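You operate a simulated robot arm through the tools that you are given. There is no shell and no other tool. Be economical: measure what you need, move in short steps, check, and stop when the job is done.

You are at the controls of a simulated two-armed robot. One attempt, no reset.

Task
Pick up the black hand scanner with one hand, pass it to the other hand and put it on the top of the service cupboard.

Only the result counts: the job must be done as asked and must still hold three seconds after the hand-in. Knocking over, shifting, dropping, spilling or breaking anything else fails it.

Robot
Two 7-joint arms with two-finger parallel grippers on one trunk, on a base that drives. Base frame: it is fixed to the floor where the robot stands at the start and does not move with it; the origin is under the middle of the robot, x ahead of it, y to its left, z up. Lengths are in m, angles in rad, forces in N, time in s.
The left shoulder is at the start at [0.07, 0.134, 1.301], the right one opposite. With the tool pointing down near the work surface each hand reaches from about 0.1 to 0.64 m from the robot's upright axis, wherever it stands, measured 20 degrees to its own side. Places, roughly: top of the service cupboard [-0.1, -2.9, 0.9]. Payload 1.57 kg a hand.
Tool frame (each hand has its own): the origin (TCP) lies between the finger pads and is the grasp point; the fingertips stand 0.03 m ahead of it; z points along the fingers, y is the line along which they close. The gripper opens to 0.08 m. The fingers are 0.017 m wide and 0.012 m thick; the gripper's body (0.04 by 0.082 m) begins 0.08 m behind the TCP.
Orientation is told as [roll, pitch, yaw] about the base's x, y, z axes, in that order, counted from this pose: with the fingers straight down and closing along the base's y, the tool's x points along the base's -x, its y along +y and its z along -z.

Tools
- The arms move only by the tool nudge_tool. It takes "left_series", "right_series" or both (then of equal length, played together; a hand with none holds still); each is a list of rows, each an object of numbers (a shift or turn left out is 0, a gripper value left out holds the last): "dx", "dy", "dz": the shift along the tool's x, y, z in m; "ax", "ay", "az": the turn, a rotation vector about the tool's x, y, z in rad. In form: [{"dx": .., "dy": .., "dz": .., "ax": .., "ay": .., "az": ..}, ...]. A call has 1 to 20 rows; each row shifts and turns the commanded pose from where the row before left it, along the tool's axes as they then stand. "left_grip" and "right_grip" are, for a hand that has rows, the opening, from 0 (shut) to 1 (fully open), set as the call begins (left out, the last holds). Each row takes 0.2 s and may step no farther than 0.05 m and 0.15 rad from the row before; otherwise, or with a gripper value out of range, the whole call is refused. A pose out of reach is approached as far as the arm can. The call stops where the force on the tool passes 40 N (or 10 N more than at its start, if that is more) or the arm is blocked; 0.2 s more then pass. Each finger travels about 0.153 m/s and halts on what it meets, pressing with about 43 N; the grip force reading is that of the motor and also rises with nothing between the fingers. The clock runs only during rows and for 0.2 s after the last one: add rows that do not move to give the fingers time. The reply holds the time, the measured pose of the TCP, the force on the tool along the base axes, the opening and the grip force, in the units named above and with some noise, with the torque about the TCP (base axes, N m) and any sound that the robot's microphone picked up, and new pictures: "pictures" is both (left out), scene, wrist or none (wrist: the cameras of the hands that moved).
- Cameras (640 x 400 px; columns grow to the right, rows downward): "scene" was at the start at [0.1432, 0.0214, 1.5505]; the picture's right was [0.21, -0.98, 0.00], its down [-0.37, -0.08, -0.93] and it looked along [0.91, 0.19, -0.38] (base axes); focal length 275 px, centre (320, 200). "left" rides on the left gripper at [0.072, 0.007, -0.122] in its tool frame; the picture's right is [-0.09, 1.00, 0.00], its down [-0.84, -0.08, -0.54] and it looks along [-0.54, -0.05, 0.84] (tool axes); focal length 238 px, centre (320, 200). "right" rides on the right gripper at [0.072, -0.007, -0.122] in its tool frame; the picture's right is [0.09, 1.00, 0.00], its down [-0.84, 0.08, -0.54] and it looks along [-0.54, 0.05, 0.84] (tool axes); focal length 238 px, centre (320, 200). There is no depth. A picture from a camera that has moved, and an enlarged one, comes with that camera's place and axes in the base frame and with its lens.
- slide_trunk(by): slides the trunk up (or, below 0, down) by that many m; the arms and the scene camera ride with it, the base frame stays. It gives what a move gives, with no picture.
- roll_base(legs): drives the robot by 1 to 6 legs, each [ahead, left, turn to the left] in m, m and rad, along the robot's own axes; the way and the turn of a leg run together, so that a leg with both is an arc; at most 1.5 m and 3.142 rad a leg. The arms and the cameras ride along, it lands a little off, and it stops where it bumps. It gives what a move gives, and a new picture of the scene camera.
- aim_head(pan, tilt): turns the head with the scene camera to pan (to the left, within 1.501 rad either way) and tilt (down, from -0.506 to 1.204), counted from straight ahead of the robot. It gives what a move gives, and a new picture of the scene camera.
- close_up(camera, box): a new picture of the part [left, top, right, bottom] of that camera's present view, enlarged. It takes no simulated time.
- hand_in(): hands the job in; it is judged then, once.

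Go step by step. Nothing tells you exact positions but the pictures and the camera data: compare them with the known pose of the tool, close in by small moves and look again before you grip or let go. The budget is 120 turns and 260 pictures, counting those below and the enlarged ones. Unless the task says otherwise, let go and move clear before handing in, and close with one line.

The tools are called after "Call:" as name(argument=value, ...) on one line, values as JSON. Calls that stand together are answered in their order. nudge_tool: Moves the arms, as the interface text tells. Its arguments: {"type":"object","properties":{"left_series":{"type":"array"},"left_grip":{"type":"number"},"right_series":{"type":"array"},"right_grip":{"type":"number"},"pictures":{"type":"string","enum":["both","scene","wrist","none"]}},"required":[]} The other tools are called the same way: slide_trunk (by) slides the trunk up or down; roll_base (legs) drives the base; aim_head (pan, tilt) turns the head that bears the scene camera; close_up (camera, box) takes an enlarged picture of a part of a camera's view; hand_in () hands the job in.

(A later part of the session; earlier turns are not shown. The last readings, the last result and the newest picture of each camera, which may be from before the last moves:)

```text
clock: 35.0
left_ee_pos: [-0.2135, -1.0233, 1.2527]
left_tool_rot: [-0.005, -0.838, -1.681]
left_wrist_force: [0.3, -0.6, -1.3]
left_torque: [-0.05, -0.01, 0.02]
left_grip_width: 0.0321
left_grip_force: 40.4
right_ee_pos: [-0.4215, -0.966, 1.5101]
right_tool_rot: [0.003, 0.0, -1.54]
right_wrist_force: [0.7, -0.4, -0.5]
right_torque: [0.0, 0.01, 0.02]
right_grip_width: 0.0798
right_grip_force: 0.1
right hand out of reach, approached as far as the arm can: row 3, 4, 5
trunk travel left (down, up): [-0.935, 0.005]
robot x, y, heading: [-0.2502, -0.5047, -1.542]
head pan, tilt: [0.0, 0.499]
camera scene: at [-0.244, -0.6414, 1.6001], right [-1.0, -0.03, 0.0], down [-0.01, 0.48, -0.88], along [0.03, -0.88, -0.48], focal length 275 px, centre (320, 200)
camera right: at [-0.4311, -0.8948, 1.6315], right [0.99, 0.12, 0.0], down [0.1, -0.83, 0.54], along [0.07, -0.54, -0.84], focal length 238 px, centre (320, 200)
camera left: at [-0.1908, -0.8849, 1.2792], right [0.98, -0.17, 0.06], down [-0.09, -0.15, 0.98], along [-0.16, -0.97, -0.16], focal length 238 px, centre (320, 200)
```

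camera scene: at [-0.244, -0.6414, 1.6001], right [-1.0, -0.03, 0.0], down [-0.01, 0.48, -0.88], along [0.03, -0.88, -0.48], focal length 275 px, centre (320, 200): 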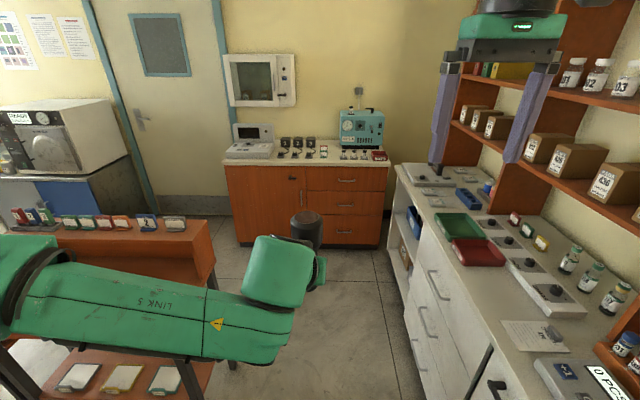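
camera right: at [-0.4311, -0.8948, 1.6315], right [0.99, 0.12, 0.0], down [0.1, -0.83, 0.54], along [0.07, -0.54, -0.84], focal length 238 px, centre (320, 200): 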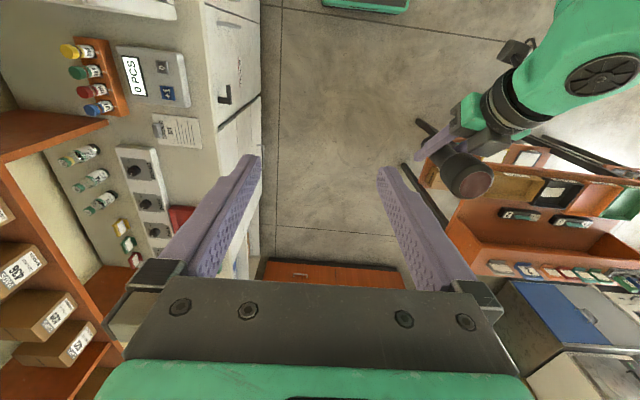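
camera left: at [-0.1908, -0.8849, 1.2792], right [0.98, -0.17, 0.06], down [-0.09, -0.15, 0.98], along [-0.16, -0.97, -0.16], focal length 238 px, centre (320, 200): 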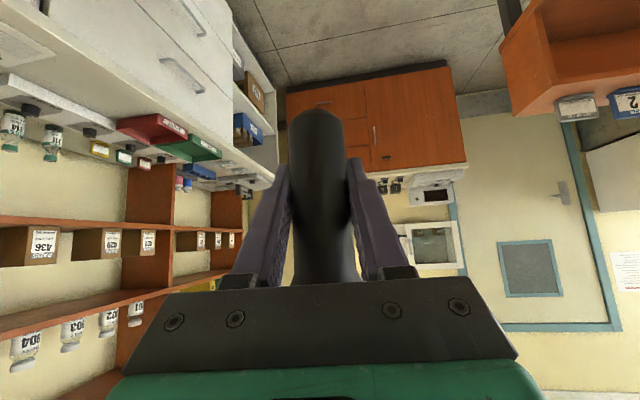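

The right arm's reach is limited at that height, so I'll lower both hands. The left link still stays well above the bench.

Call:
nudge_tool(left_series=[{"dx": 0.0255, "dz": 0.0163}, {"dx": 0.0255, "dz": 0.0163}, {"dx": 0.0255, "dz": 0.0163}, {"dx": 0.0255, "dz": 0.0163}, {}], right_series=[{}, {"dz": 0.035}, {"dz": 0.035}, {"dz": 0.035}, {"dz": 0.035}])

```text
clock: 36.1
left_ee_pos: [-0.1889, -0.9974, 1.143]
left_tool_rot: [-0.006, -0.837, -1.683]
left_wrist_force: [0.7, -0.7, -1.8]
left_torque: [-0.03, -0.01, 0.01]
left_grip_width: 0.0324
left_grip_force: 40.5
left hand out of reach, approached as far as the arm can: row 2, 3, 4
right_ee_pos: [-0.4232, -0.9672, 1.3673]
right_tool_rot: [0.0, 0.001, -1.543]
right_wrist_force: [-0.1, -0.3, 0.3]
right_torque: [0.02, -0.02, -0.03]
right_grip_width: 0.0799
right_grip_force: 0.1
trunk travel left (down, up): [-0.935, 0.005]
robot x, y, heading: [-0.2543, -0.5024, -1.539]
head pan, tilt: [0.0, 0.499]
camera scene: at [-0.2457, -0.6438, 1.6], right [-1.0, -0.03, 0.0], down [-0.01, 0.48, -0.88], along [0.03, -0.88, -0.48], focal length 275 px, centre (320, 200)
camera right: at [-0.4313, -0.8953, 1.4899], right [0.99, 0.12, 0.0], down [0.1, -0.83, 0.54], along [0.07, -0.54, -0.84], focal length 238 px, centre (320, 200)
camera left: at [-0.1658, -0.8601, 1.1722], right [0.98, -0.18, 0.06], down [-0.09, -0.15, 0.98], along [-0.16, -0.97, -0.17], focal length 238 px, centre (320, 200)
```

scene: 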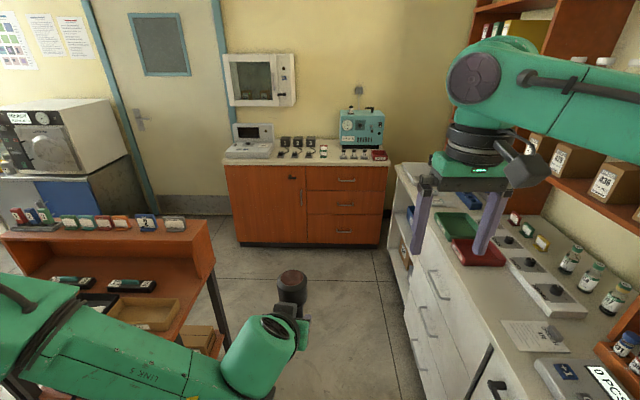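
right: 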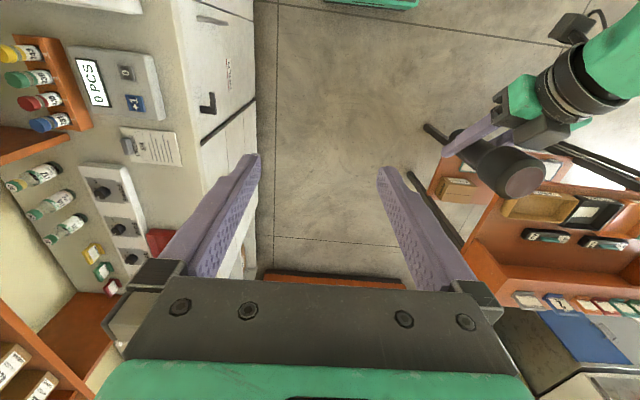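
left: 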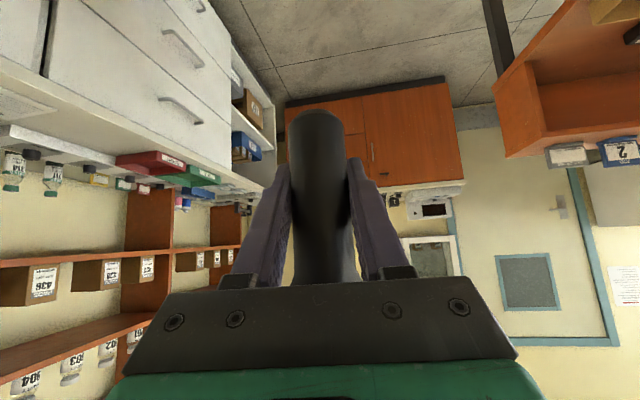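

The left hand is at [-0.189, -0.997, 1.143], and my right-camera ray puts the scanner head at [-0.187, -0.995]. I'll move the right hand directly above it at its present height.

Call:
nudge_tool(right_series=[{"dy": 0.047, "dx": -0.008}, {"dy": 0.047, "dx": -0.008}, {"dy": 0.047, "dx": -0.008}, {"dy": 0.047, "dx": -0.007}, {"dy": 0.046, "dx": -0.007}, {}])

```text
clock: 37.5
left_ee_pos: [-0.189, -0.9968, 1.1462]
left_tool_rot: [-0.005, -0.834, -1.679]
left_wrist_force: [-0.2, -0.1, -0.6]
left_torque: [0.0, 0.01, -0.03]
left_grip_width: 0.032
left_grip_force: 39.5
right_ee_pos: [-0.1845, -0.9993, 1.3683]
right_tool_rot: [0.0, 0.0, -1.543]
right_wrist_force: [-0.3, 1.1, 0.6]
right_torque: [-0.03, -0.03, -0.01]
right_grip_width: 0.0798
right_grip_force: 0.1
trunk travel left (down, up): [-0.935, 0.005]
robot x, y, heading: [-0.2492, -0.5046, -1.543]
head pan, tilt: [0.0, 0.499]
camera scene: at [-0.2447, -0.6419, 1.6001], right [-1.0, -0.03, 0.0], down [-0.01, 0.48, -0.88], along [0.03, -0.88, -0.48], focal length 275 px, centre (320, 200)
camera right: at [-0.1945, -0.9275, 1.4909], right [0.99, 0.12, 0.0], down [0.1, -0.83, 0.54], along [0.07, -0.54, -0.84], focal length 238 px, centre (320, 200)
```

scene: 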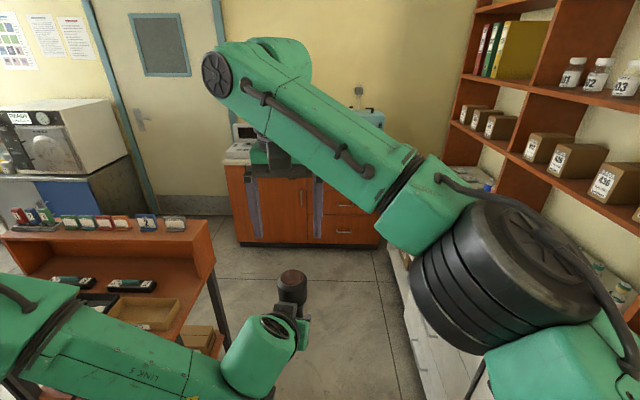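
right: 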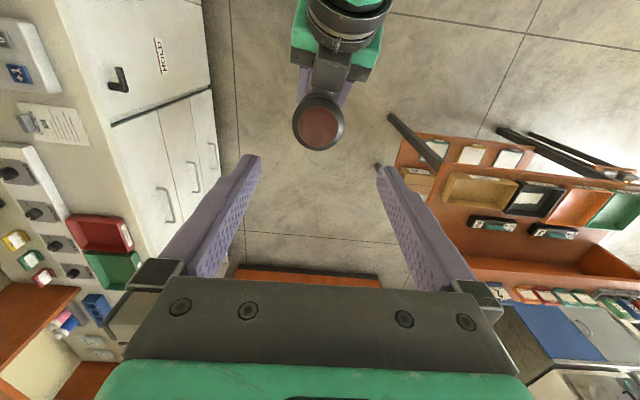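

It is aligned within about 3 mm. I'll descend part of the way and check again.

Call:
nudge_tool(right_series=[{"dz": 0.03, "dx": 0.003, "dy": -0.001}, {"dz": 0.03}, {"dz": 0.02}, {}], pictures="both")

```text
clock: 38.5
left_ee_pos: [-0.188, -0.9962, 1.1444]
left_tool_rot: [-0.008, -0.834, -1.68]
left_wrist_force: [-0.1, -0.2, -0.9]
left_torque: [-0.03, 0.01, 0.02]
left_grip_width: 0.032
left_grip_force: 40.6
right_ee_pos: [-0.1849, -0.9938, 1.2888]
right_tool_rot: [0.003, -0.001, -1.542]
right_wrist_force: [0.1, 0.2, -0.6]
right_torque: [-0.01, 0.01, 0.0]
right_grip_width: 0.0801
right_grip_force: 0.1
trunk travel left (down, up): [-0.935, 0.005]
robot x, y, heading: [-0.2511, -0.5031, -1.542]
head pan, tilt: [0.0, 0.499]
camera scene: at [-0.2441, -0.6419, 1.6001], right [-1.0, -0.03, 0.0], down [-0.01, 0.48, -0.88], along [0.03, -0.88, -0.48], focal length 275 px, centre (320, 200)
camera right: at [-0.1942, -0.9221, 1.41], right [0.99, 0.12, 0.0], down [0.1, -0.83, 0.54], along [0.07, -0.54, -0.84], focal length 238 px, centre (320, 200)
```

scene: 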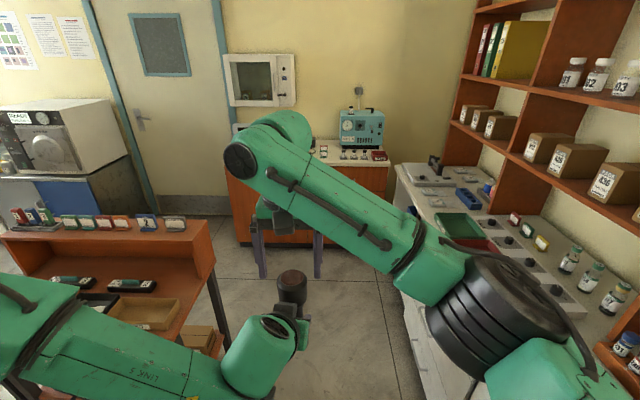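
right: 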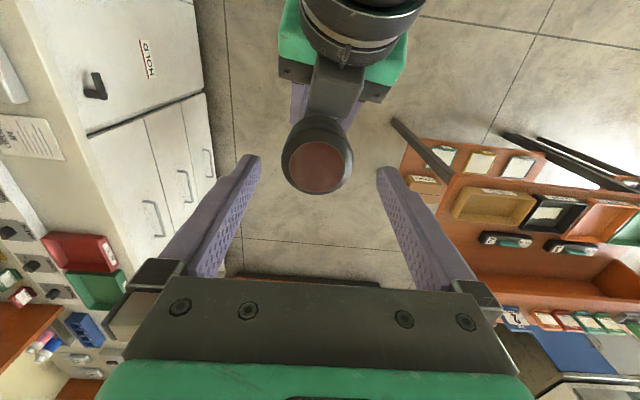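

Still centred, so I'll descend to the head.

Call:
nudge_tool(right_series=[{"dz": 0.02, "dx": -0.002, "dy": -0.001}, {"dz": 0.02}, {"dz": 0.015}, {}])

Call:
close_up(camera="scene", box=[200, 180, 400, 360])

```text
clock: 39.5
left_ee_pos: [-0.1884, -0.9967, 1.1442]
left_tool_rot: [-0.006, -0.835, -1.681]
left_wrist_force: [0.0, 0.3, -0.6]
left_torque: [0.0, 0.02, -0.02]
left_grip_width: 0.032
left_grip_force: 40.7
right_ee_pos: [-0.187, -0.9969, 1.2336]
right_tool_rot: [0.002, 0.001, -1.543]
right_wrist_force: [0.5, 0.5, 0.2]
right_torque: [0.03, 0.02, 0.0]
right_grip_width: 0.0799
right_grip_force: 0.0
trunk travel left (down, up): [-0.935, 0.005]
robot x, y, heading: [-0.2473, -0.5045, -1.541]
head pan, tilt: [0.0, 0.499]
camera scene: at [-0.2441, -0.6422, 1.6001], right [-1.0, -0.03, 0.0], down [-0.01, 0.48, -0.88], along [0.03, -0.88, -0.48], focal length 275 px, centre (320, 200)
camera right: at [-0.1957, -0.9251, 1.3554], right [0.99, 0.12, 0.0], down [0.1, -0.83, 0.54], along [0.07, -0.54, -0.84], focal length 238 px, centre (320, 200)
```

scene: 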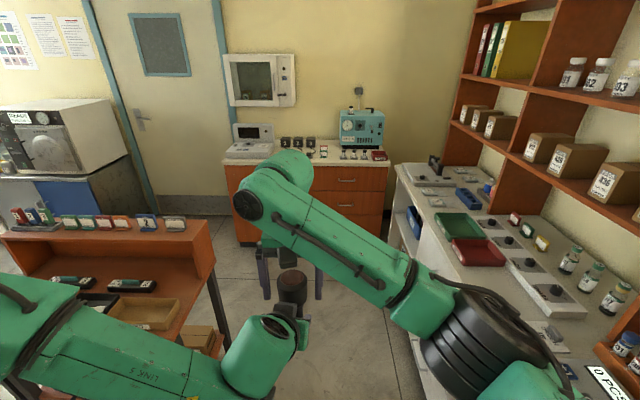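
right: 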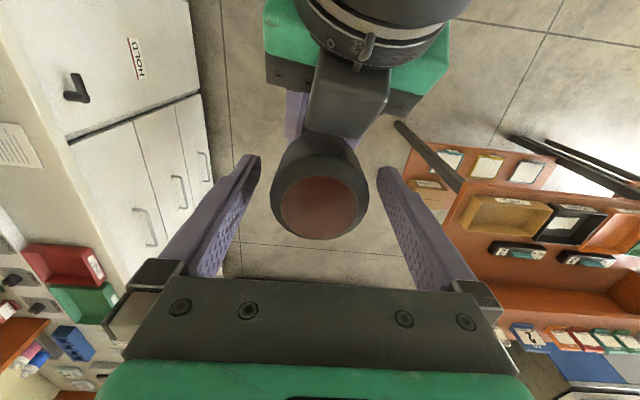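

```text
2.22 times, centred on (300, 270) of scene
camera zoom: at [-0.2441, -0.6422, 1.6001], right [-1.0, -0.03, 0.0], down [-0.01, 0.48, -0.88], along [0.03, -0.88, -0.48], focal length 611 px, centre (364, 44)
```

zoom: 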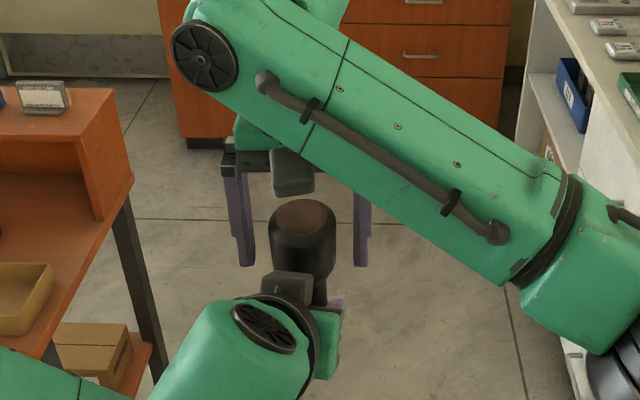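

The right fingers straddle the head and are centred, so I'll close the right gripper.

Call:
nudge_tool(right_series=[{}, {}, {}], right_grip=0, pictures="wrist")

```text
clock: 40.4
left_ee_pos: [-0.1881, -0.996, 1.1448]
left_tool_rot: [-0.005, -0.836, -1.68]
left_wrist_force: [3.6, 0.8, 0.4]
left_torque: [0.0, -0.31, 0.03]
left_grip_width: 0.0318
left_grip_force: 40.6
right_ee_pos: [-0.1878, -0.9969, 1.2322]
right_tool_rot: [0.0, 0.001, -1.542]
right_wrist_force: [-3.2, -2.7, 0.3]
right_torque: [-0.11, 0.61, -0.05]
right_grip_width: 0.0525
right_grip_force: 42.8
trunk travel left (down, up): [-0.935, 0.005]
robot x, y, heading: [-0.2515, -0.5017, -1.539]
head pan, tilt: [0.0, 0.499]
camera right: at [-0.196, -0.9253, 1.3555], right [0.99, 0.12, 0.0], down [0.1, -0.83, 0.54], along [0.06, -0.54, -0.84], focal length 238 px, centre (320, 200)
```

right: 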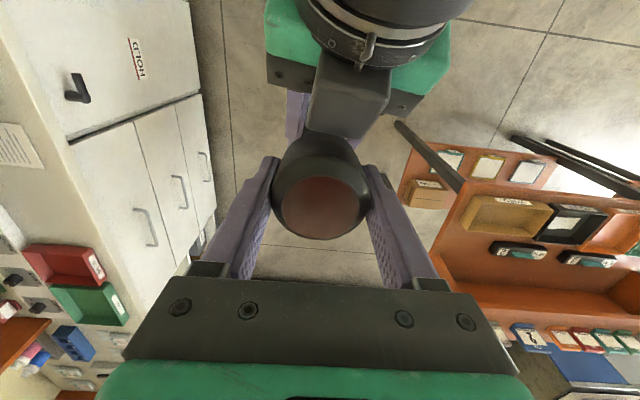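

The right hand holds the head at width 0.0525. I'll open the left hand.

Call:
nudge_tool(left_series=[{}, {}, {}], left_grip=1, pictures="wrist")

```text
clock: 41.1
left_ee_pos: [-0.1871, -0.996, 1.1439]
left_tool_rot: [-0.007, -0.835, -1.681]
left_wrist_force: [0.3, -0.6, 0.1]
left_torque: [0.02, 0.0, 0.0]
left_grip_width: 0.0801
left_grip_force: 0.0
right_ee_pos: [-0.1868, -0.9973, 1.233]
right_tool_rot: [0.001, 0.002, -1.541]
right_wrist_force: [0.4, -0.2, 0.4]
right_torque: [0.03, 0.02, 0.01]
right_grip_width: 0.0525
right_grip_force: 43.3
trunk travel left (down, up): [-0.935, 0.005]
robot x, y, heading: [-0.252, -0.5001, -1.54]
head pan, tilt: [0.0, 0.499]
camera left: at [-0.1648, -0.8592, 1.1727], right [0.98, -0.18, 0.06], down [-0.09, -0.15, 0.98], along [-0.16, -0.97, -0.16], focal length 238 px, centre (320, 200)
```

left: 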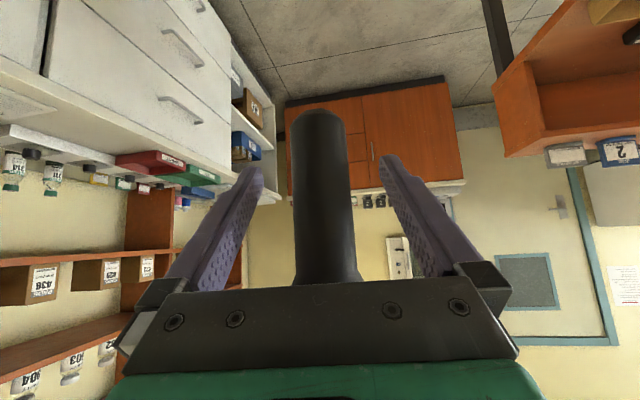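

The left hand has released. I'll move the right hand forward with the scanner, out from between the left fingers.

Call:
nudge_tool(right_series=[{"dx": -0.02}, {"dx": -0.025}, {"dx": -0.025}, {"dx": -0.02}, {}])

```text
clock: 42.4
left_ee_pos: [-0.1892, -0.9963, 1.145]
left_tool_rot: [-0.005, -0.835, -1.68]
left_wrist_force: [-0.9, 0.4, 0.3]
left_torque: [-0.01, -0.01, 0.02]
left_grip_width: 0.0798
left_grip_force: 0.0
right_ee_pos: [-0.1864, -1.0542, 1.2332]
right_tool_rot: [0.003, 0.004, -1.542]
right_wrist_force: [-0.2, -0.6, -0.7]
right_torque: [-0.04, -0.01, 0.04]
right_grip_width: 0.053
right_grip_force: 42.9
right hand out of reach, approached as far as the arm can: row 3, 4
trunk travel left (down, up): [-0.935, 0.005]
robot x, y, heading: [-0.2497, -0.5016, -1.542]
head pan, tilt: [0.0, 0.499]
camera scene: at [-0.2445, -0.6428, 1.6], right [-1.0, -0.03, 0.0], down [-0.01, 0.48, -0.88], along [0.03, -0.88, -0.48], focal length 275 px, centre (320, 200)
camera right: at [-0.1964, -0.9823, 1.3555], right [0.99, 0.12, 0.0], down [0.1, -0.83, 0.54], along [0.07, -0.54, -0.84], focal length 238 px, centre (320, 200)
```

scene: 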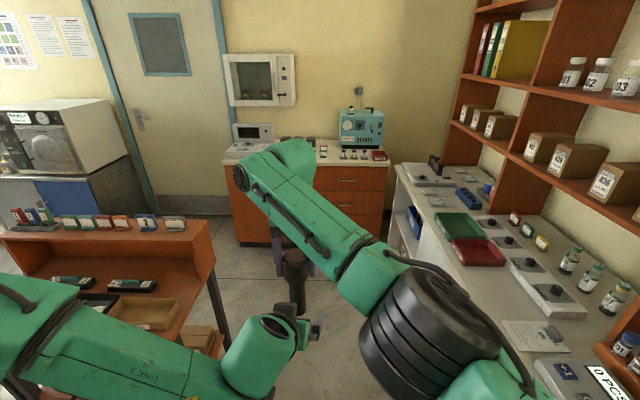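
right: 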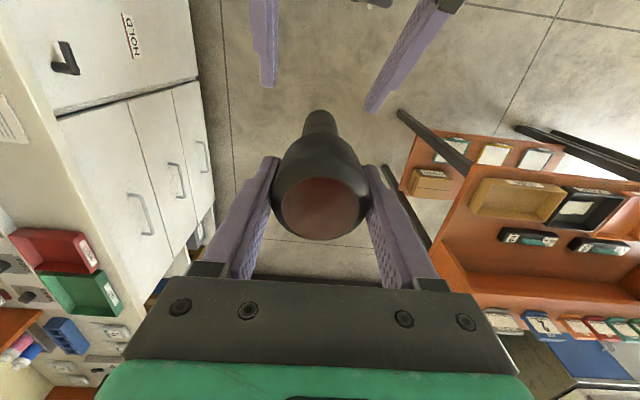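

The scanner is clear of the left hand. I'll take the left hand back, up and to the left, and turn it to point down so it stays out of the way.

Call:
nudge_tool(left_series=[{"dz": -0.02}, {"dy": 0.02, "dx": -0.015, "dz": -0.015}, {"dy": 0.03, "dx": -0.02, "dz": -0.018}, {"dy": 0.03, "dx": -0.02, "dz": -0.018}, {"dy": 0.03, "dx": -0.02, "dz": -0.018}, {"ay": 0.139}, {"ay": 0.139}, {"ay": 0.139}, {"ay": 0.139}, {"ay": 0.139}, {"ay": 0.139}, {}], pictures="scene")

```text
clock: 45.0
left_ee_pos: [-0.076, -0.9922, 1.2588]
left_tool_rot: [-0.005, 0.0, -1.686]
left_wrist_force: [-0.5, -0.2, -0.1]
left_torque: [-0.02, 0.0, -0.04]
left_grip_width: 0.0802
left_grip_force: 0.1
right_ee_pos: [-0.1867, -1.0529, 1.234]
right_tool_rot: [0.0, 0.0, -1.543]
right_wrist_force: [0.7, -0.1, 0.7]
right_torque: [-0.03, 0.01, -0.01]
right_grip_width: 0.0526
right_grip_force: 42.4
trunk travel left (down, up): [-0.935, 0.005]
robot x, y, heading: [-0.2492, -0.5033, -1.544]
head pan, tilt: [0.0, 0.499]
camera scene: at [-0.2432, -0.6421, 1.6001], right [-1.0, -0.03, 0.0], down [-0.02, 0.48, -0.88], along [0.03, -0.88, -0.48], focal length 275 px, centre (320, 200)
```

scene: 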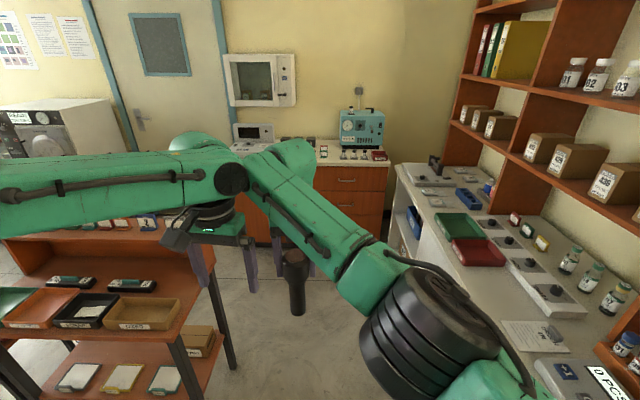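

Next I'll retract the left hand toward the body, drawing the right hand in slightly and to the right so I can see the cupboard.

Call:
nudge_tool(left_series=[{"dx": 0.035, "dz": -0.03, "dy": 0.01}, {"dx": 0.035, "dz": -0.03, "dy": 0.01}, {"dx": 0.035, "dz": -0.03, "dy": 0.01}, {"dx": 0.035, "dz": -0.03, "dy": 0.01}, {"dx": 0.03, "dz": -0.03}, {}], right_series=[{"dx": 0.02, "dy": -0.03}, {"dx": 0.02, "dy": -0.03}, {"dx": 0.02, "dy": -0.03}, {"dy": -0.03}, {"dy": -0.03}, {}], pictures="scene")

```text
clock: 46.4
left_ee_pos: [-0.0164, -0.8262, 1.4086]
left_tool_rot: [-0.003, -0.002, -1.686]
left_wrist_force: [0.7, -0.1, -0.4]
left_torque: [-0.02, 0.01, 0.01]
left_grip_width: 0.0799
left_grip_force: 0.0
right_ee_pos: [-0.3383, -0.9978, 1.2349]
right_tool_rot: [0.002, 0.0, -1.543]
right_wrist_force: [0.5, 0.0, 0.5]
right_torque: [-0.01, -0.01, -0.04]
right_grip_width: 0.0526
right_grip_force: 42.9
trunk travel left (down, up): [-0.935, 0.005]
robot x, y, heading: [-0.2513, -0.5018, -1.541]
head pan, tilt: [0.0, 0.499]
camera scene: at [-0.2443, -0.6418, 1.6001], right [-1.0, -0.03, 0.0], down [-0.01, 0.48, -0.88], along [0.03, -0.88, -0.48], focal length 275 px, centre (320, 200)
```

scene: 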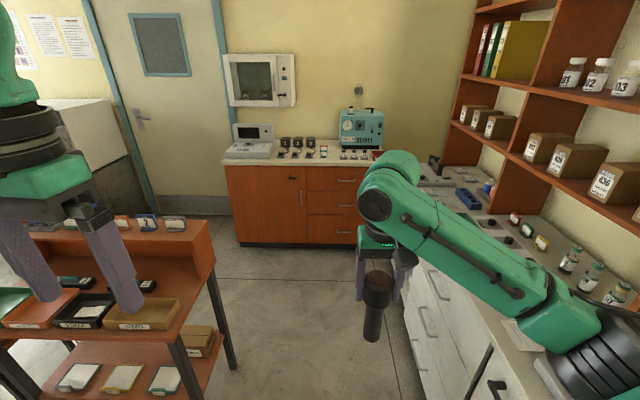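

The passage is about 1 m wide and I'm centred in it. I'll drive 0.9 m ahead, then re-measure the cupboard.

Call:
roll_base(legs=[[0.9, 0, -0.028]])

Call:
aim_head(pan=0.1, tilt=0.6)

```text
clock: 51.0
left_ee_pos: [-0.0059, -1.7187, 1.4095]
left_tool_rot: [-0.004, -0.003, -1.706]
left_wrist_force: [0.9, 1.3, -0.4]
left_torque: [-0.03, -0.01, -0.04]
left_grip_width: 0.0799
left_grip_force: 0.0
right_ee_pos: [-0.3298, -1.8823, 1.2344]
right_tool_rot: [0.003, 0.0, -1.563]
right_wrist_force: [-0.4, 0.6, 0.3]
right_torque: [-0.01, -0.03, 0.03]
right_grip_width: 0.0526
right_grip_force: 43.6
trunk travel left (down, up): [-0.935, 0.005]
robot x, y, heading: [-0.2338, -1.3907, -1.559]
head pan, tilt: [0.0, 0.499]
camera scene: at [-0.2297, -1.5278, 1.6002], right [-1.0, -0.01, 0.0], down [0.0, 0.48, -0.88], along [0.01, -0.88, -0.48], focal length 275 px, centre (320, 200)
```

scene: 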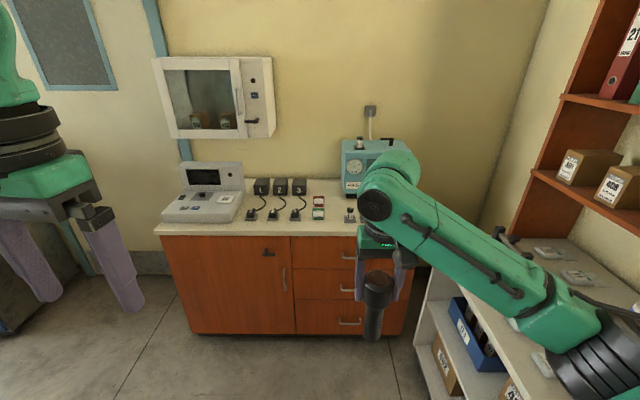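

```text
clock: 51.7
left_ee_pos: [-0.0063, -1.7195, 1.4089]
left_tool_rot: [-0.004, -0.001, -1.706]
left_wrist_force: [-0.4, -0.2, 0.9]
left_torque: [-0.01, -0.01, -0.02]
left_grip_width: 0.08
left_grip_force: 0.0
right_ee_pos: [-0.3306, -1.883, 1.234]
right_tool_rot: [0.002, -0.001, -1.563]
right_wrist_force: [0.6, -0.2, -1.3]
right_torque: [-0.02, -0.01, -0.01]
right_grip_width: 0.052
right_grip_force: 42.8
trunk travel left (down, up): [-0.935, 0.005]
robot x, y, heading: [-0.2313, -1.3873, -1.561]
head pan, tilt: [0.099, 0.6]
camera scene: at [-0.2209, -1.5257, 1.5911], right [-0.99, -0.11, 0.0], down [-0.06, 0.56, -0.83], along [0.09, -0.82, -0.56], focal length 275 px, centre (320, 200)
```

scene: 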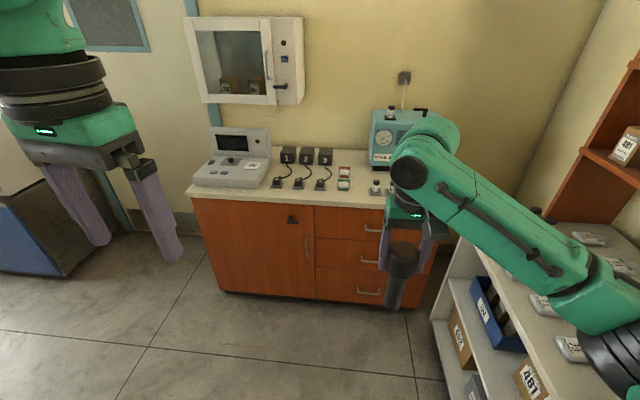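

I triangulate the cupboard top at z≈0.865 with its front edge at y≈-2.56. The small items start around y≈-2.70, so there's a free strip in front. I'll take a close look.

Call:
close_up(camera="scene", box=[180, 120, 440, 280])

```text
2.46 times, centred on (310, 200) of scene
camera zoom: at [-0.2209, -1.5257, 1.5911], right [-0.99, -0.11, 0.0], down [-0.06, 0.56, -0.83], along [0.09, -0.82, -0.56], focal length 677 px, centre (345, 200)
```

zoom: 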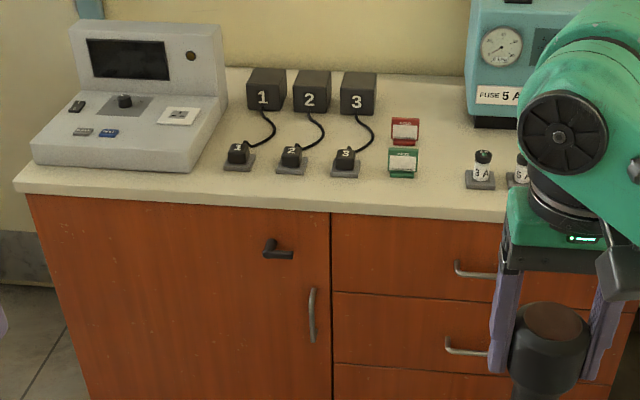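

The free spot is between the green card and the vials, around [-0.282, -2.64]. I'll drive 0.70 m ahead.

Call:
roll_base(legs=[[0.5, 0, 0], [0.2, 0, 0]])

Call:
aim_head(pan=0.3, tilt=0.9)

```text
clock: 55.8
left_ee_pos: [0.0015, -2.4073, 1.4111]
left_tool_rot: [-0.002, -0.008, -1.705]
left_wrist_force: [0.0, 0.6, 0.8]
left_torque: [-0.03, -0.01, -0.01]
left_grip_width: 0.08
left_grip_force: 0.0
right_ee_pos: [-0.3217, -2.5714, 1.2358]
right_tool_rot: [0.002, -0.002, -1.561]
right_wrist_force: [0.1, -0.5, -0.4]
right_torque: [-0.03, -0.01, -0.04]
right_grip_width: 0.0523
right_grip_force: 43.2
trunk travel left (down, up): [-0.935, 0.005]
robot x, y, heading: [-0.228, -2.0799, -1.562]
head pan, tilt: [0.099, 0.6]
camera scene: at [-0.2133, -2.2133, 1.5916], right [-0.99, -0.11, 0.0], down [-0.06, 0.56, -0.83], along [0.09, -0.82, -0.56], focal length 275 px, centre (320, 200)
```

scene: 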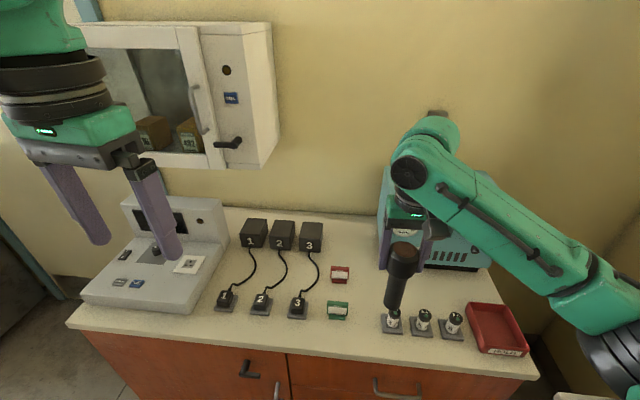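

```text
clock: 56.6
left_ee_pos: [0.0019, -2.4118, 1.4094]
left_tool_rot: [-0.003, -0.001, -1.703]
left_wrist_force: [-0.2, -0.6, 0.3]
left_torque: [0.02, 0.02, 0.03]
left_grip_width: 0.0797
left_grip_force: 0.1
right_ee_pos: [-0.3225, -2.5768, 1.2326]
right_tool_rot: [0.003, 0.001, -1.561]
right_wrist_force: [0.2, 0.1, -1.5]
right_torque: [0.02, 0.03, -0.02]
right_grip_width: 0.0523
right_grip_force: 42.6
trunk travel left (down, up): [-0.935, 0.005]
robot x, y, heading: [-0.2298, -2.0814, -1.559]
head pan, tilt: [0.3, 0.901]
camera scene: at [-0.1998, -2.2035, 1.5663], right [-0.95, -0.31, 0.0], down [-0.24, 0.75, -0.62], along [0.19, -0.59, -0.78], focal length 275 px, centre (320, 200)
```

scene: 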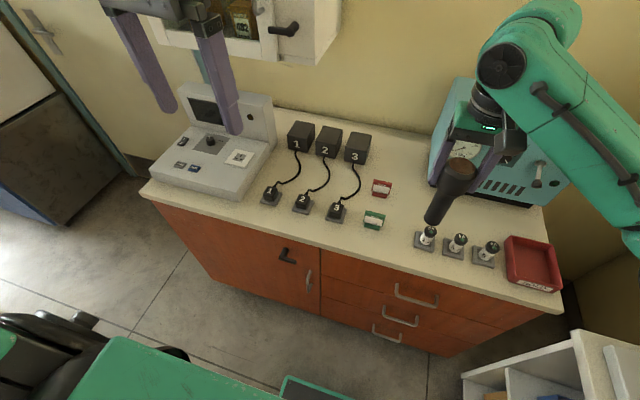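

The gap between the green card at x≈-0.21 and the first vial at x≈-0.365 is centred at [-0.285, -2.65]. I'll move above it and lower part of the way.

Call:
nudge_tool(right_series=[{"dy": 0.012, "dz": 0.02}, {"dy": 0.012, "dz": 0.02, "dx": -0.02}, {"dy": 0.013, "dz": 0.02, "dx": -0.025}, {"dz": 0.02, "dx": -0.028}, {}])

```text
clock: 57.8
left_ee_pos: [0.0015, -2.4132, 1.4096]
left_tool_rot: [-0.005, 0.0, -1.705]
left_wrist_force: [0.2, 0.0, -1.0]
left_torque: [0.01, -0.03, -0.02]
left_grip_width: 0.0799
left_grip_force: 0.1
right_ee_pos: [-0.2841, -2.651, 1.1543]
right_tool_rot: [0.0, -0.001, -1.56]
right_wrist_force: [0.5, 0.2, -0.6]
right_torque: [-0.04, 0.0, -0.03]
right_grip_width: 0.0523
right_grip_force: 42.6
trunk travel left (down, up): [-0.935, 0.005]
robot x, y, heading: [-0.2254, -2.0828, -1.559]
head pan, tilt: [0.3, 0.901]
camera scene: at [-0.2001, -2.2033, 1.5662], right [-0.95, -0.31, 0.0], down [-0.24, 0.75, -0.62], along [0.19, -0.59, -0.78], focal length 275 px, centre (320, 200)
camera right: at [-0.2917, -2.5783, 1.2762], right [0.99, 0.1, 0.0], down [0.09, -0.84, 0.54], along [0.06, -0.54, -0.84], focal length 238 px, centre (320, 200)
```

scene: 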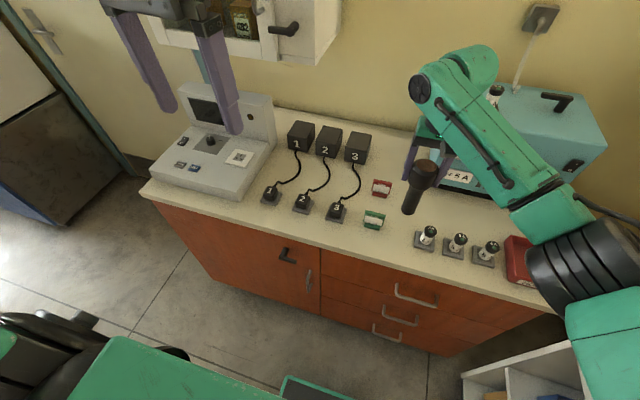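
right: 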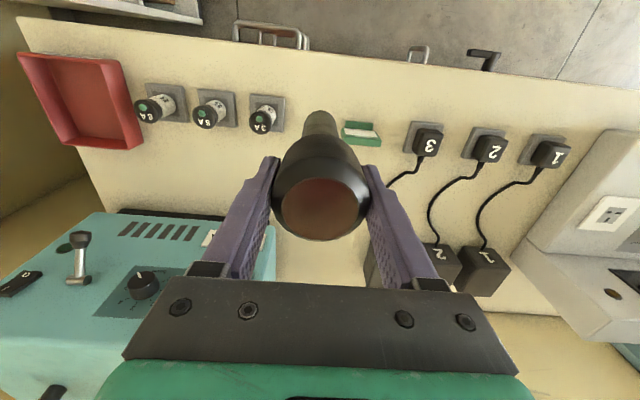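

The scanner sits well between the items, and the front edge is about 0.065 m nearer than the scanner's axis. Its bottom is at about z 1.018, so I'll lower further.

Call:
nudge_tool(right_series=[{"dz": 0.025}, {"dz": 0.025}, {"dz": 0.025}, {"dz": 0.02}, {}])

Call:
close_up(camera="scene", box=[340, 120, 520, 270])

```text
clock: 59.0
left_ee_pos: [0.0023, -2.4144, 1.409]
left_tool_rot: [-0.005, -0.003, -1.703]
left_wrist_force: [0.4, 1.5, -0.8]
left_torque: [0.0, -0.02, -0.01]
left_grip_width: 0.08
left_grip_force: 0.1
right_ee_pos: [-0.2827, -2.651, 1.0577]
right_tool_rot: [0.003, 0.0, -1.562]
right_wrist_force: [-0.7, -0.4, -2.3]
right_torque: [0.01, 0.01, 0.01]
right_grip_width: 0.0522
right_grip_force: 42.8
trunk travel left (down, up): [-0.935, 0.005]
robot x, y, heading: [-0.226, -2.0842, -1.56]
head pan, tilt: [0.3, 0.901]
camera scene: at [-0.1997, -2.2041, 1.5662], right [-0.95, -0.31, 0.0], down [-0.24, 0.75, -0.62], along [0.19, -0.59, -0.78], focal length 275 px, centre (320, 200)
camera right: at [-0.2908, -2.5792, 1.1801], right [0.99, 0.1, 0.0], down [0.08, -0.84, 0.54], along [0.06, -0.54, -0.84], focal length 238 px, centre (320, 200)
```

scene: 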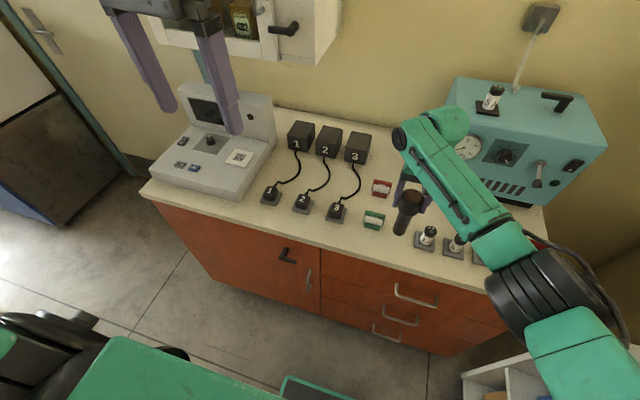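
right: 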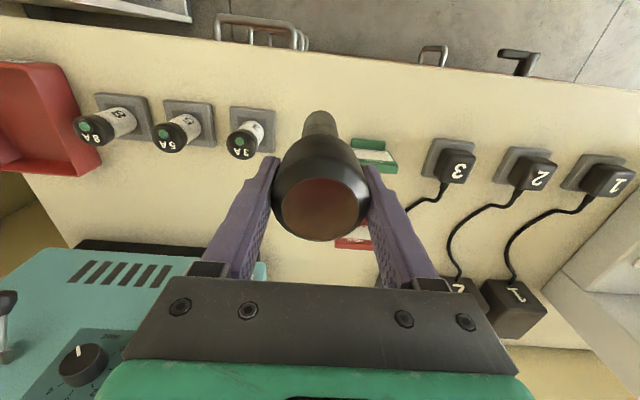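

```text
2.67 times, centred on (430, 195) of scene
camera zoom: at [-0.1997, -2.2041, 1.5662], right [-0.95, -0.31, 0.0], down [-0.24, 0.75, -0.62], along [0.19, -0.59, -0.78], focal length 734 px, centre (27, 213)
```

zoom: 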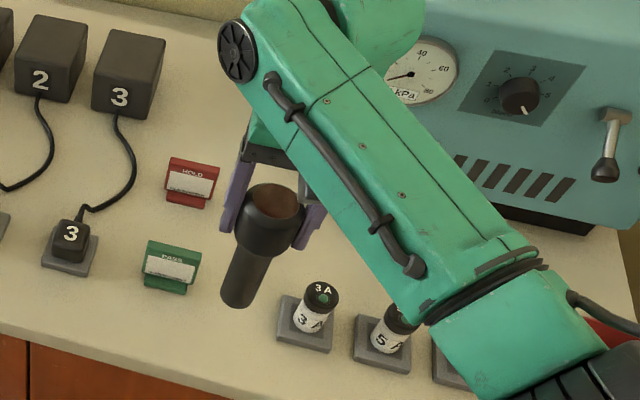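

There is still a gap and no contact. I'll continue in small steps while watching the force.

Call:
nudge_tool(right_series=[{"dz": 0.007}, {"dz": 0.007}, {"dz": 0.006}, {}], pictures="wrist")

Call:
close_up(camera="scene", box=[370, 170, 470, 260])

```text
clock: 60.0
left_ee_pos: [0.0025, -2.414, 1.4088]
left_tool_rot: [-0.006, -0.002, -1.704]
left_wrist_force: [0.0, -0.7, -0.7]
left_torque: [-0.03, 0.04, 0.02]
left_grip_width: 0.0798
left_grip_force: 0.0
right_ee_pos: [-0.2834, -2.6495, 1.0366]
right_tool_rot: [0.002, 0.002, -1.562]
right_wrist_force: [0.7, 0.6, -2.0]
right_torque: [0.01, 0.01, 0.0]
right_grip_width: 0.0525
right_grip_force: 43.4
trunk travel left (down, up): [-0.935, 0.005]
robot x, y, heading: [-0.2288, -2.0872, -1.564]
head pan, tilt: [0.3, 0.901]
camera right: at [-0.2911, -2.5784, 1.1592], right [0.99, 0.1, 0.0], down [0.08, -0.84, 0.54], along [0.06, -0.54, -0.84], focal length 238 px, centre (320, 200)
```

right: 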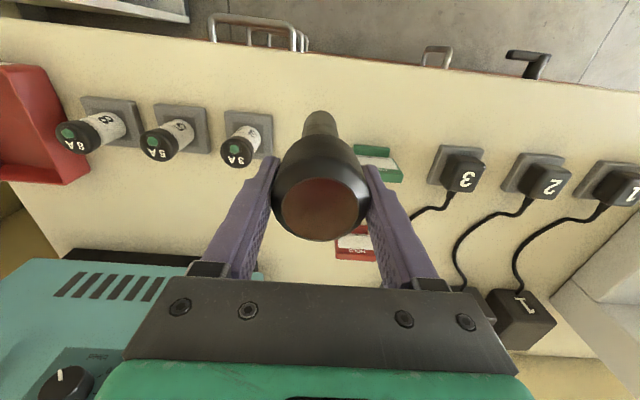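

```text
4.44 times, centred on (420, 215) of scene
camera zoom: at [-0.1998, -2.2039, 1.5662], right [-0.95, -0.31, 0.0], down [-0.24, 0.75, -0.62], along [0.19, -0.59, -0.78], focal length 1223 px, centre (-124, 133)
```

zoom: 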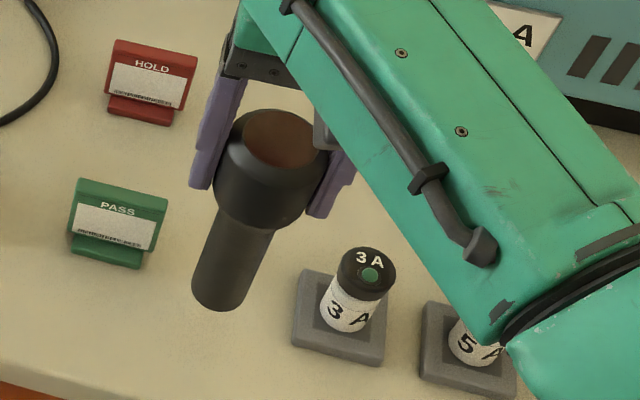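

No contact yet, and the footprint is clear of both neighbours. I'll keep lowering.

Call:
nudge_tool(right_series=[{"dz": 0.005}, {"dz": 0.005}, {"dz": 0.004}, {}], pictures="none")

Call:
close_up(camera="scene", box=[370, 170, 470, 260])

```text
clock: 61.0
left_ee_pos: [0.0019, -2.4127, 1.4088]
left_tool_rot: [-0.005, -0.001, -1.705]
left_wrist_force: [-0.6, -0.6, 0.0]
left_torque: [0.0, 0.02, 0.02]
left_grip_width: 0.08
left_grip_force: 0.0
right_ee_pos: [-0.2852, -2.6493, 1.0239]
right_tool_rot: [0.002, 0.001, -1.563]
right_wrist_force: [-0.1, 0.3, -1.1]
right_torque: [0.0, -0.02, 0.0]
right_grip_width: 0.0524
right_grip_force: 43.4
trunk travel left (down, up): [-0.935, 0.005]
robot x, y, heading: [-0.2255, -2.0822, -1.561]
head pan, tilt: [0.3, 0.901]
```

```text
4.44 times, centred on (420, 215) of scene
camera zoom: at [-0.1997, -2.2039, 1.5662], right [-0.95, -0.31, 0.0], down [-0.24, 0.75, -0.62], along [0.19, -0.59, -0.78], focal length 1223 px, centre (-124, 133)
```

zoom: 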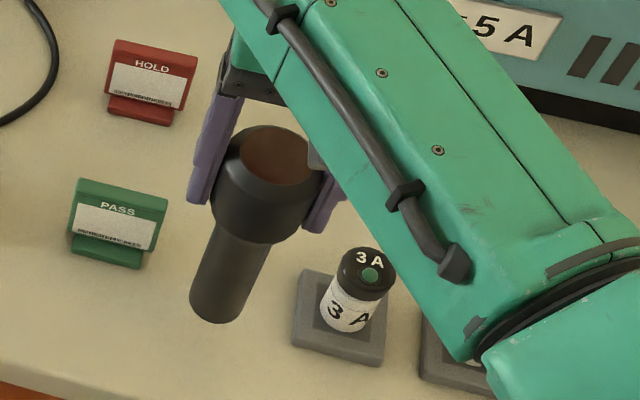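

Call:
nudge_tool(right_series=[{"dz": 0.003}, {"dz": 0.003}, {"dz": 0.003}, {"dz": 0.003}, {}], pictures="none")

Call:
close_up(camera="scene", box=[370, 170, 470, 260])

```text
clock: 62.2
left_ee_pos: [0.0027, -2.4123, 1.4101]
left_tool_rot: [-0.003, -0.003, -1.703]
left_wrist_force: [0.6, -0.3, -0.8]
left_torque: [-0.06, -0.02, 0.0]
left_grip_width: 0.0797
left_grip_force: 0.0
right_ee_pos: [-0.2843, -2.6498, 1.0124]
right_tool_rot: [0.003, -0.001, -1.564]
right_wrist_force: [-1.1, 0.4, -1.9]
right_torque: [0.01, -0.01, -0.02]
right_grip_width: 0.0522
right_grip_force: 42.7
trunk travel left (down, up): [-0.935, 0.005]
robot x, y, heading: [-0.223, -2.0822, -1.559]
head pan, tilt: [0.3, 0.901]
```

```text
4.44 times, centred on (420, 215) of scene
camera zoom: at [-0.1997, -2.204, 1.5662], right [-0.95, -0.31, 0.0], down [-0.24, 0.75, -0.62], along [0.19, -0.59, -0.78], focal length 1223 px, centre (-124, 133)
```

zoom: 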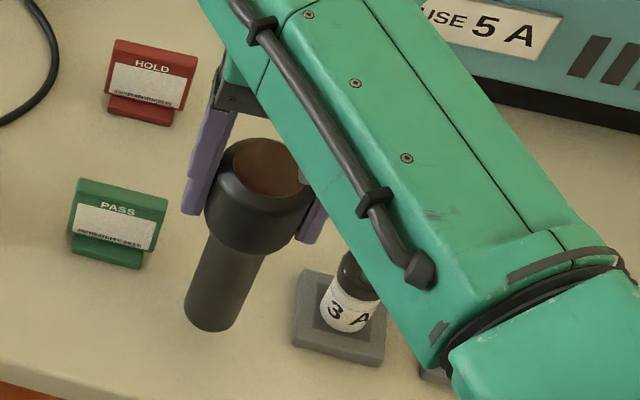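

Call:
nudge_tool(right_series=[{"dz": 0.003}, {"dz": 0.003}, {"dz": 0.003}, {}], pictures="none")

Call:
close_up(camera="right", box=[220, 60, 420, 200])

```text
clock: 63.2
left_ee_pos: [0.0027, -2.4129, 1.4095]
left_tool_rot: [-0.002, -0.001, -1.703]
left_wrist_force: [-0.2, 0.1, -0.8]
left_torque: [0.0, 0.01, 0.0]
left_grip_width: 0.0802
left_grip_force: 0.0
right_ee_pos: [-0.2836, -2.6506, 1.0042]
right_tool_rot: [0.001, 0.001, -1.561]
right_wrist_force: [0.4, 0.2, -1.0]
right_torque: [-0.03, 0.0, 0.0]
right_grip_width: 0.0526
right_grip_force: 42.7
trunk travel left (down, up): [-0.935, 0.005]
robot x, y, heading: [-0.2251, -2.0862, -1.561]
head pan, tilt: [0.3, 0.901]
```

```text
2.86 times, centred on (320, 130) of right
camera zoom: at [-0.2911, -2.5784, 1.1254], right [0.99, 0.1, 0.0], down [0.08, -0.84, 0.54], along [0.06, -0.54, -0.84], focal length 681 px, centre (320, 400)
```

zoom: 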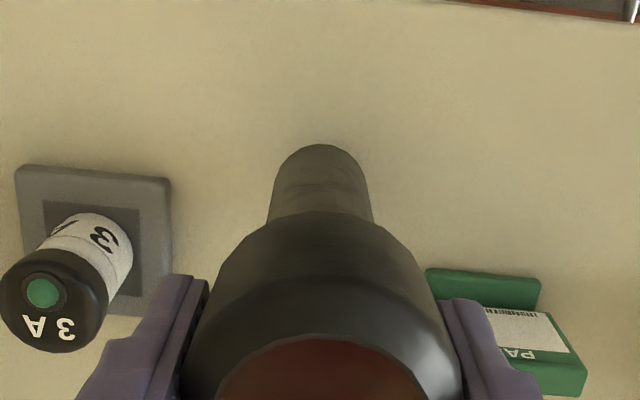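

Call:
nudge_tool(right_series=[{"dz": 0.002}, {"dz": 0.002}, {"dz": 0.002}, {}], pictures="none")

```text
clock: 64.2
left_ee_pos: [0.0024, -2.4127, 1.4098]
left_tool_rot: [-0.003, -0.002, -1.704]
left_wrist_force: [1.1, -0.4, 0.6]
left_torque: [0.0, -0.05, 0.01]
left_grip_width: 0.0802
left_grip_force: 0.0
right_ee_pos: [-0.2845, -2.6501, 0.9978]
right_tool_rot: [0.004, 0.001, -1.561]
right_wrist_force: [0.3, -0.5, -2.1]
right_torque: [0.01, 0.03, 0.01]
right_grip_width: 0.0522
right_grip_force: 43.1
trunk travel left (down, up): [-0.935, 0.005]
robot x, y, heading: [-0.2255, -2.0845, -1.561]
head pan, tilt: [0.3, 0.901]
```

Call:
nudge_tool(right_series=[{"dz": 0.002}, {"dz": 0.002}, {"dz": 0.002}, {}], pictures="none")

Call:
close_up(camera="right", box=[220, 60, 420, 200])

```text
clock: 65.2
left_ee_pos: [0.002, -2.4117, 1.4103]
left_tool_rot: [-0.003, -0.003, -1.702]
left_wrist_force: [0.4, 0.2, -0.9]
left_torque: [0.0, 0.02, 0.0]
left_grip_width: 0.0795
left_grip_force: 0.1
right_ee_pos: [-0.2838, -2.6485, 0.9928]
right_tool_rot: [0.001, -0.001, -1.561]
right_wrist_force: [-1.4, -0.2, 5.5]
right_torque: [-0.04, 0.2, 0.05]
right_grip_width: 0.0523
right_grip_force: 43.5
trunk travel left (down, up): [-0.935, 0.005]
robot x, y, heading: [-0.2245, -2.0832, -1.558]
head pan, tilt: [0.3, 0.901]
```

```text
2.86 times, centred on (320, 130) of right
camera zoom: at [-0.2911, -2.5769, 1.1152], right [0.99, 0.1, 0.0], down [0.09, -0.83, 0.54], along [0.06, -0.54, -0.84], focal length 681 px, centre (320, 400)
```

zoom: 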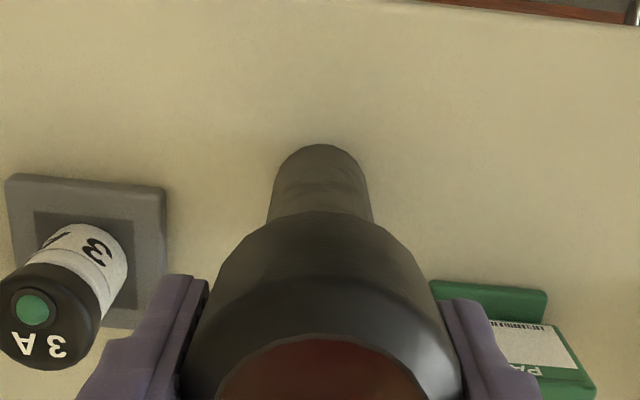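

Contact is felt (about 7 N), so the scanner is standing on the top at z≈0.857. I'll open the right gripper.

Call:
nudge_tool(right_series=[{}, {}, {}], right_grip=1, pictures="both")

```text
clock: 66.0
left_ee_pos: [0.0019, -2.4127, 1.4091]
left_tool_rot: [-0.003, -0.003, -1.702]
left_wrist_force: [0.0, -0.1, 0.3]
left_torque: [0.02, 0.02, 0.01]
left_grip_width: 0.0799
left_grip_force: 0.1
right_ee_pos: [-0.2844, -2.6484, 0.9932]
right_tool_rot: [0.004, -0.001, -1.563]
right_wrist_force: [0.0, -0.2, 0.1]
right_torque: [0.0, 0.02, 0.02]
right_grip_width: 0.08
right_grip_force: 0.0
trunk travel left (down, up): [-0.935, 0.005]
robot x, y, heading: [-0.2243, -2.0859, -1.56]
head pan, tilt: [0.3, 0.901]
camera scene: at [-0.1997, -2.2035, 1.5662], right [-0.95, -0.31, 0.0], down [-0.24, 0.75, -0.62], along [0.19, -0.59, -0.78], focal length 275 px, centre (320, 200)
camera right: at [-0.291, -2.5773, 1.1142], right [0.99, 0.1, 0.0], down [0.08, -0.84, 0.54], along [0.06, -0.54, -0.84], focal length 238 px, centre (320, 200)
```

scene: 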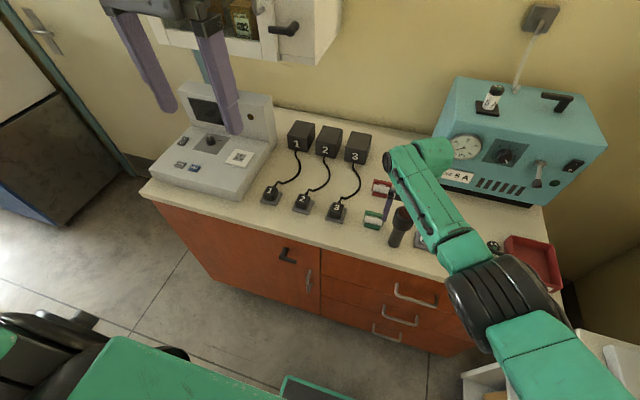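
right: 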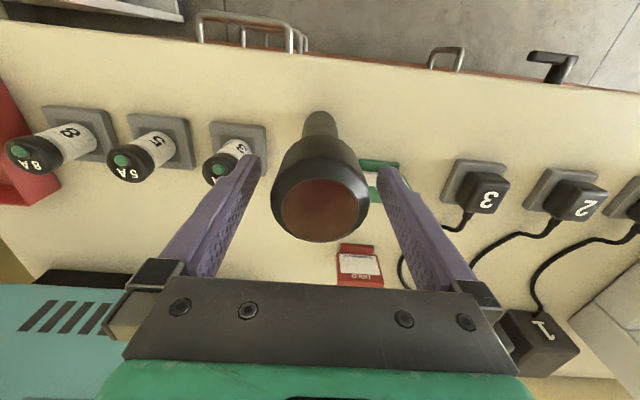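

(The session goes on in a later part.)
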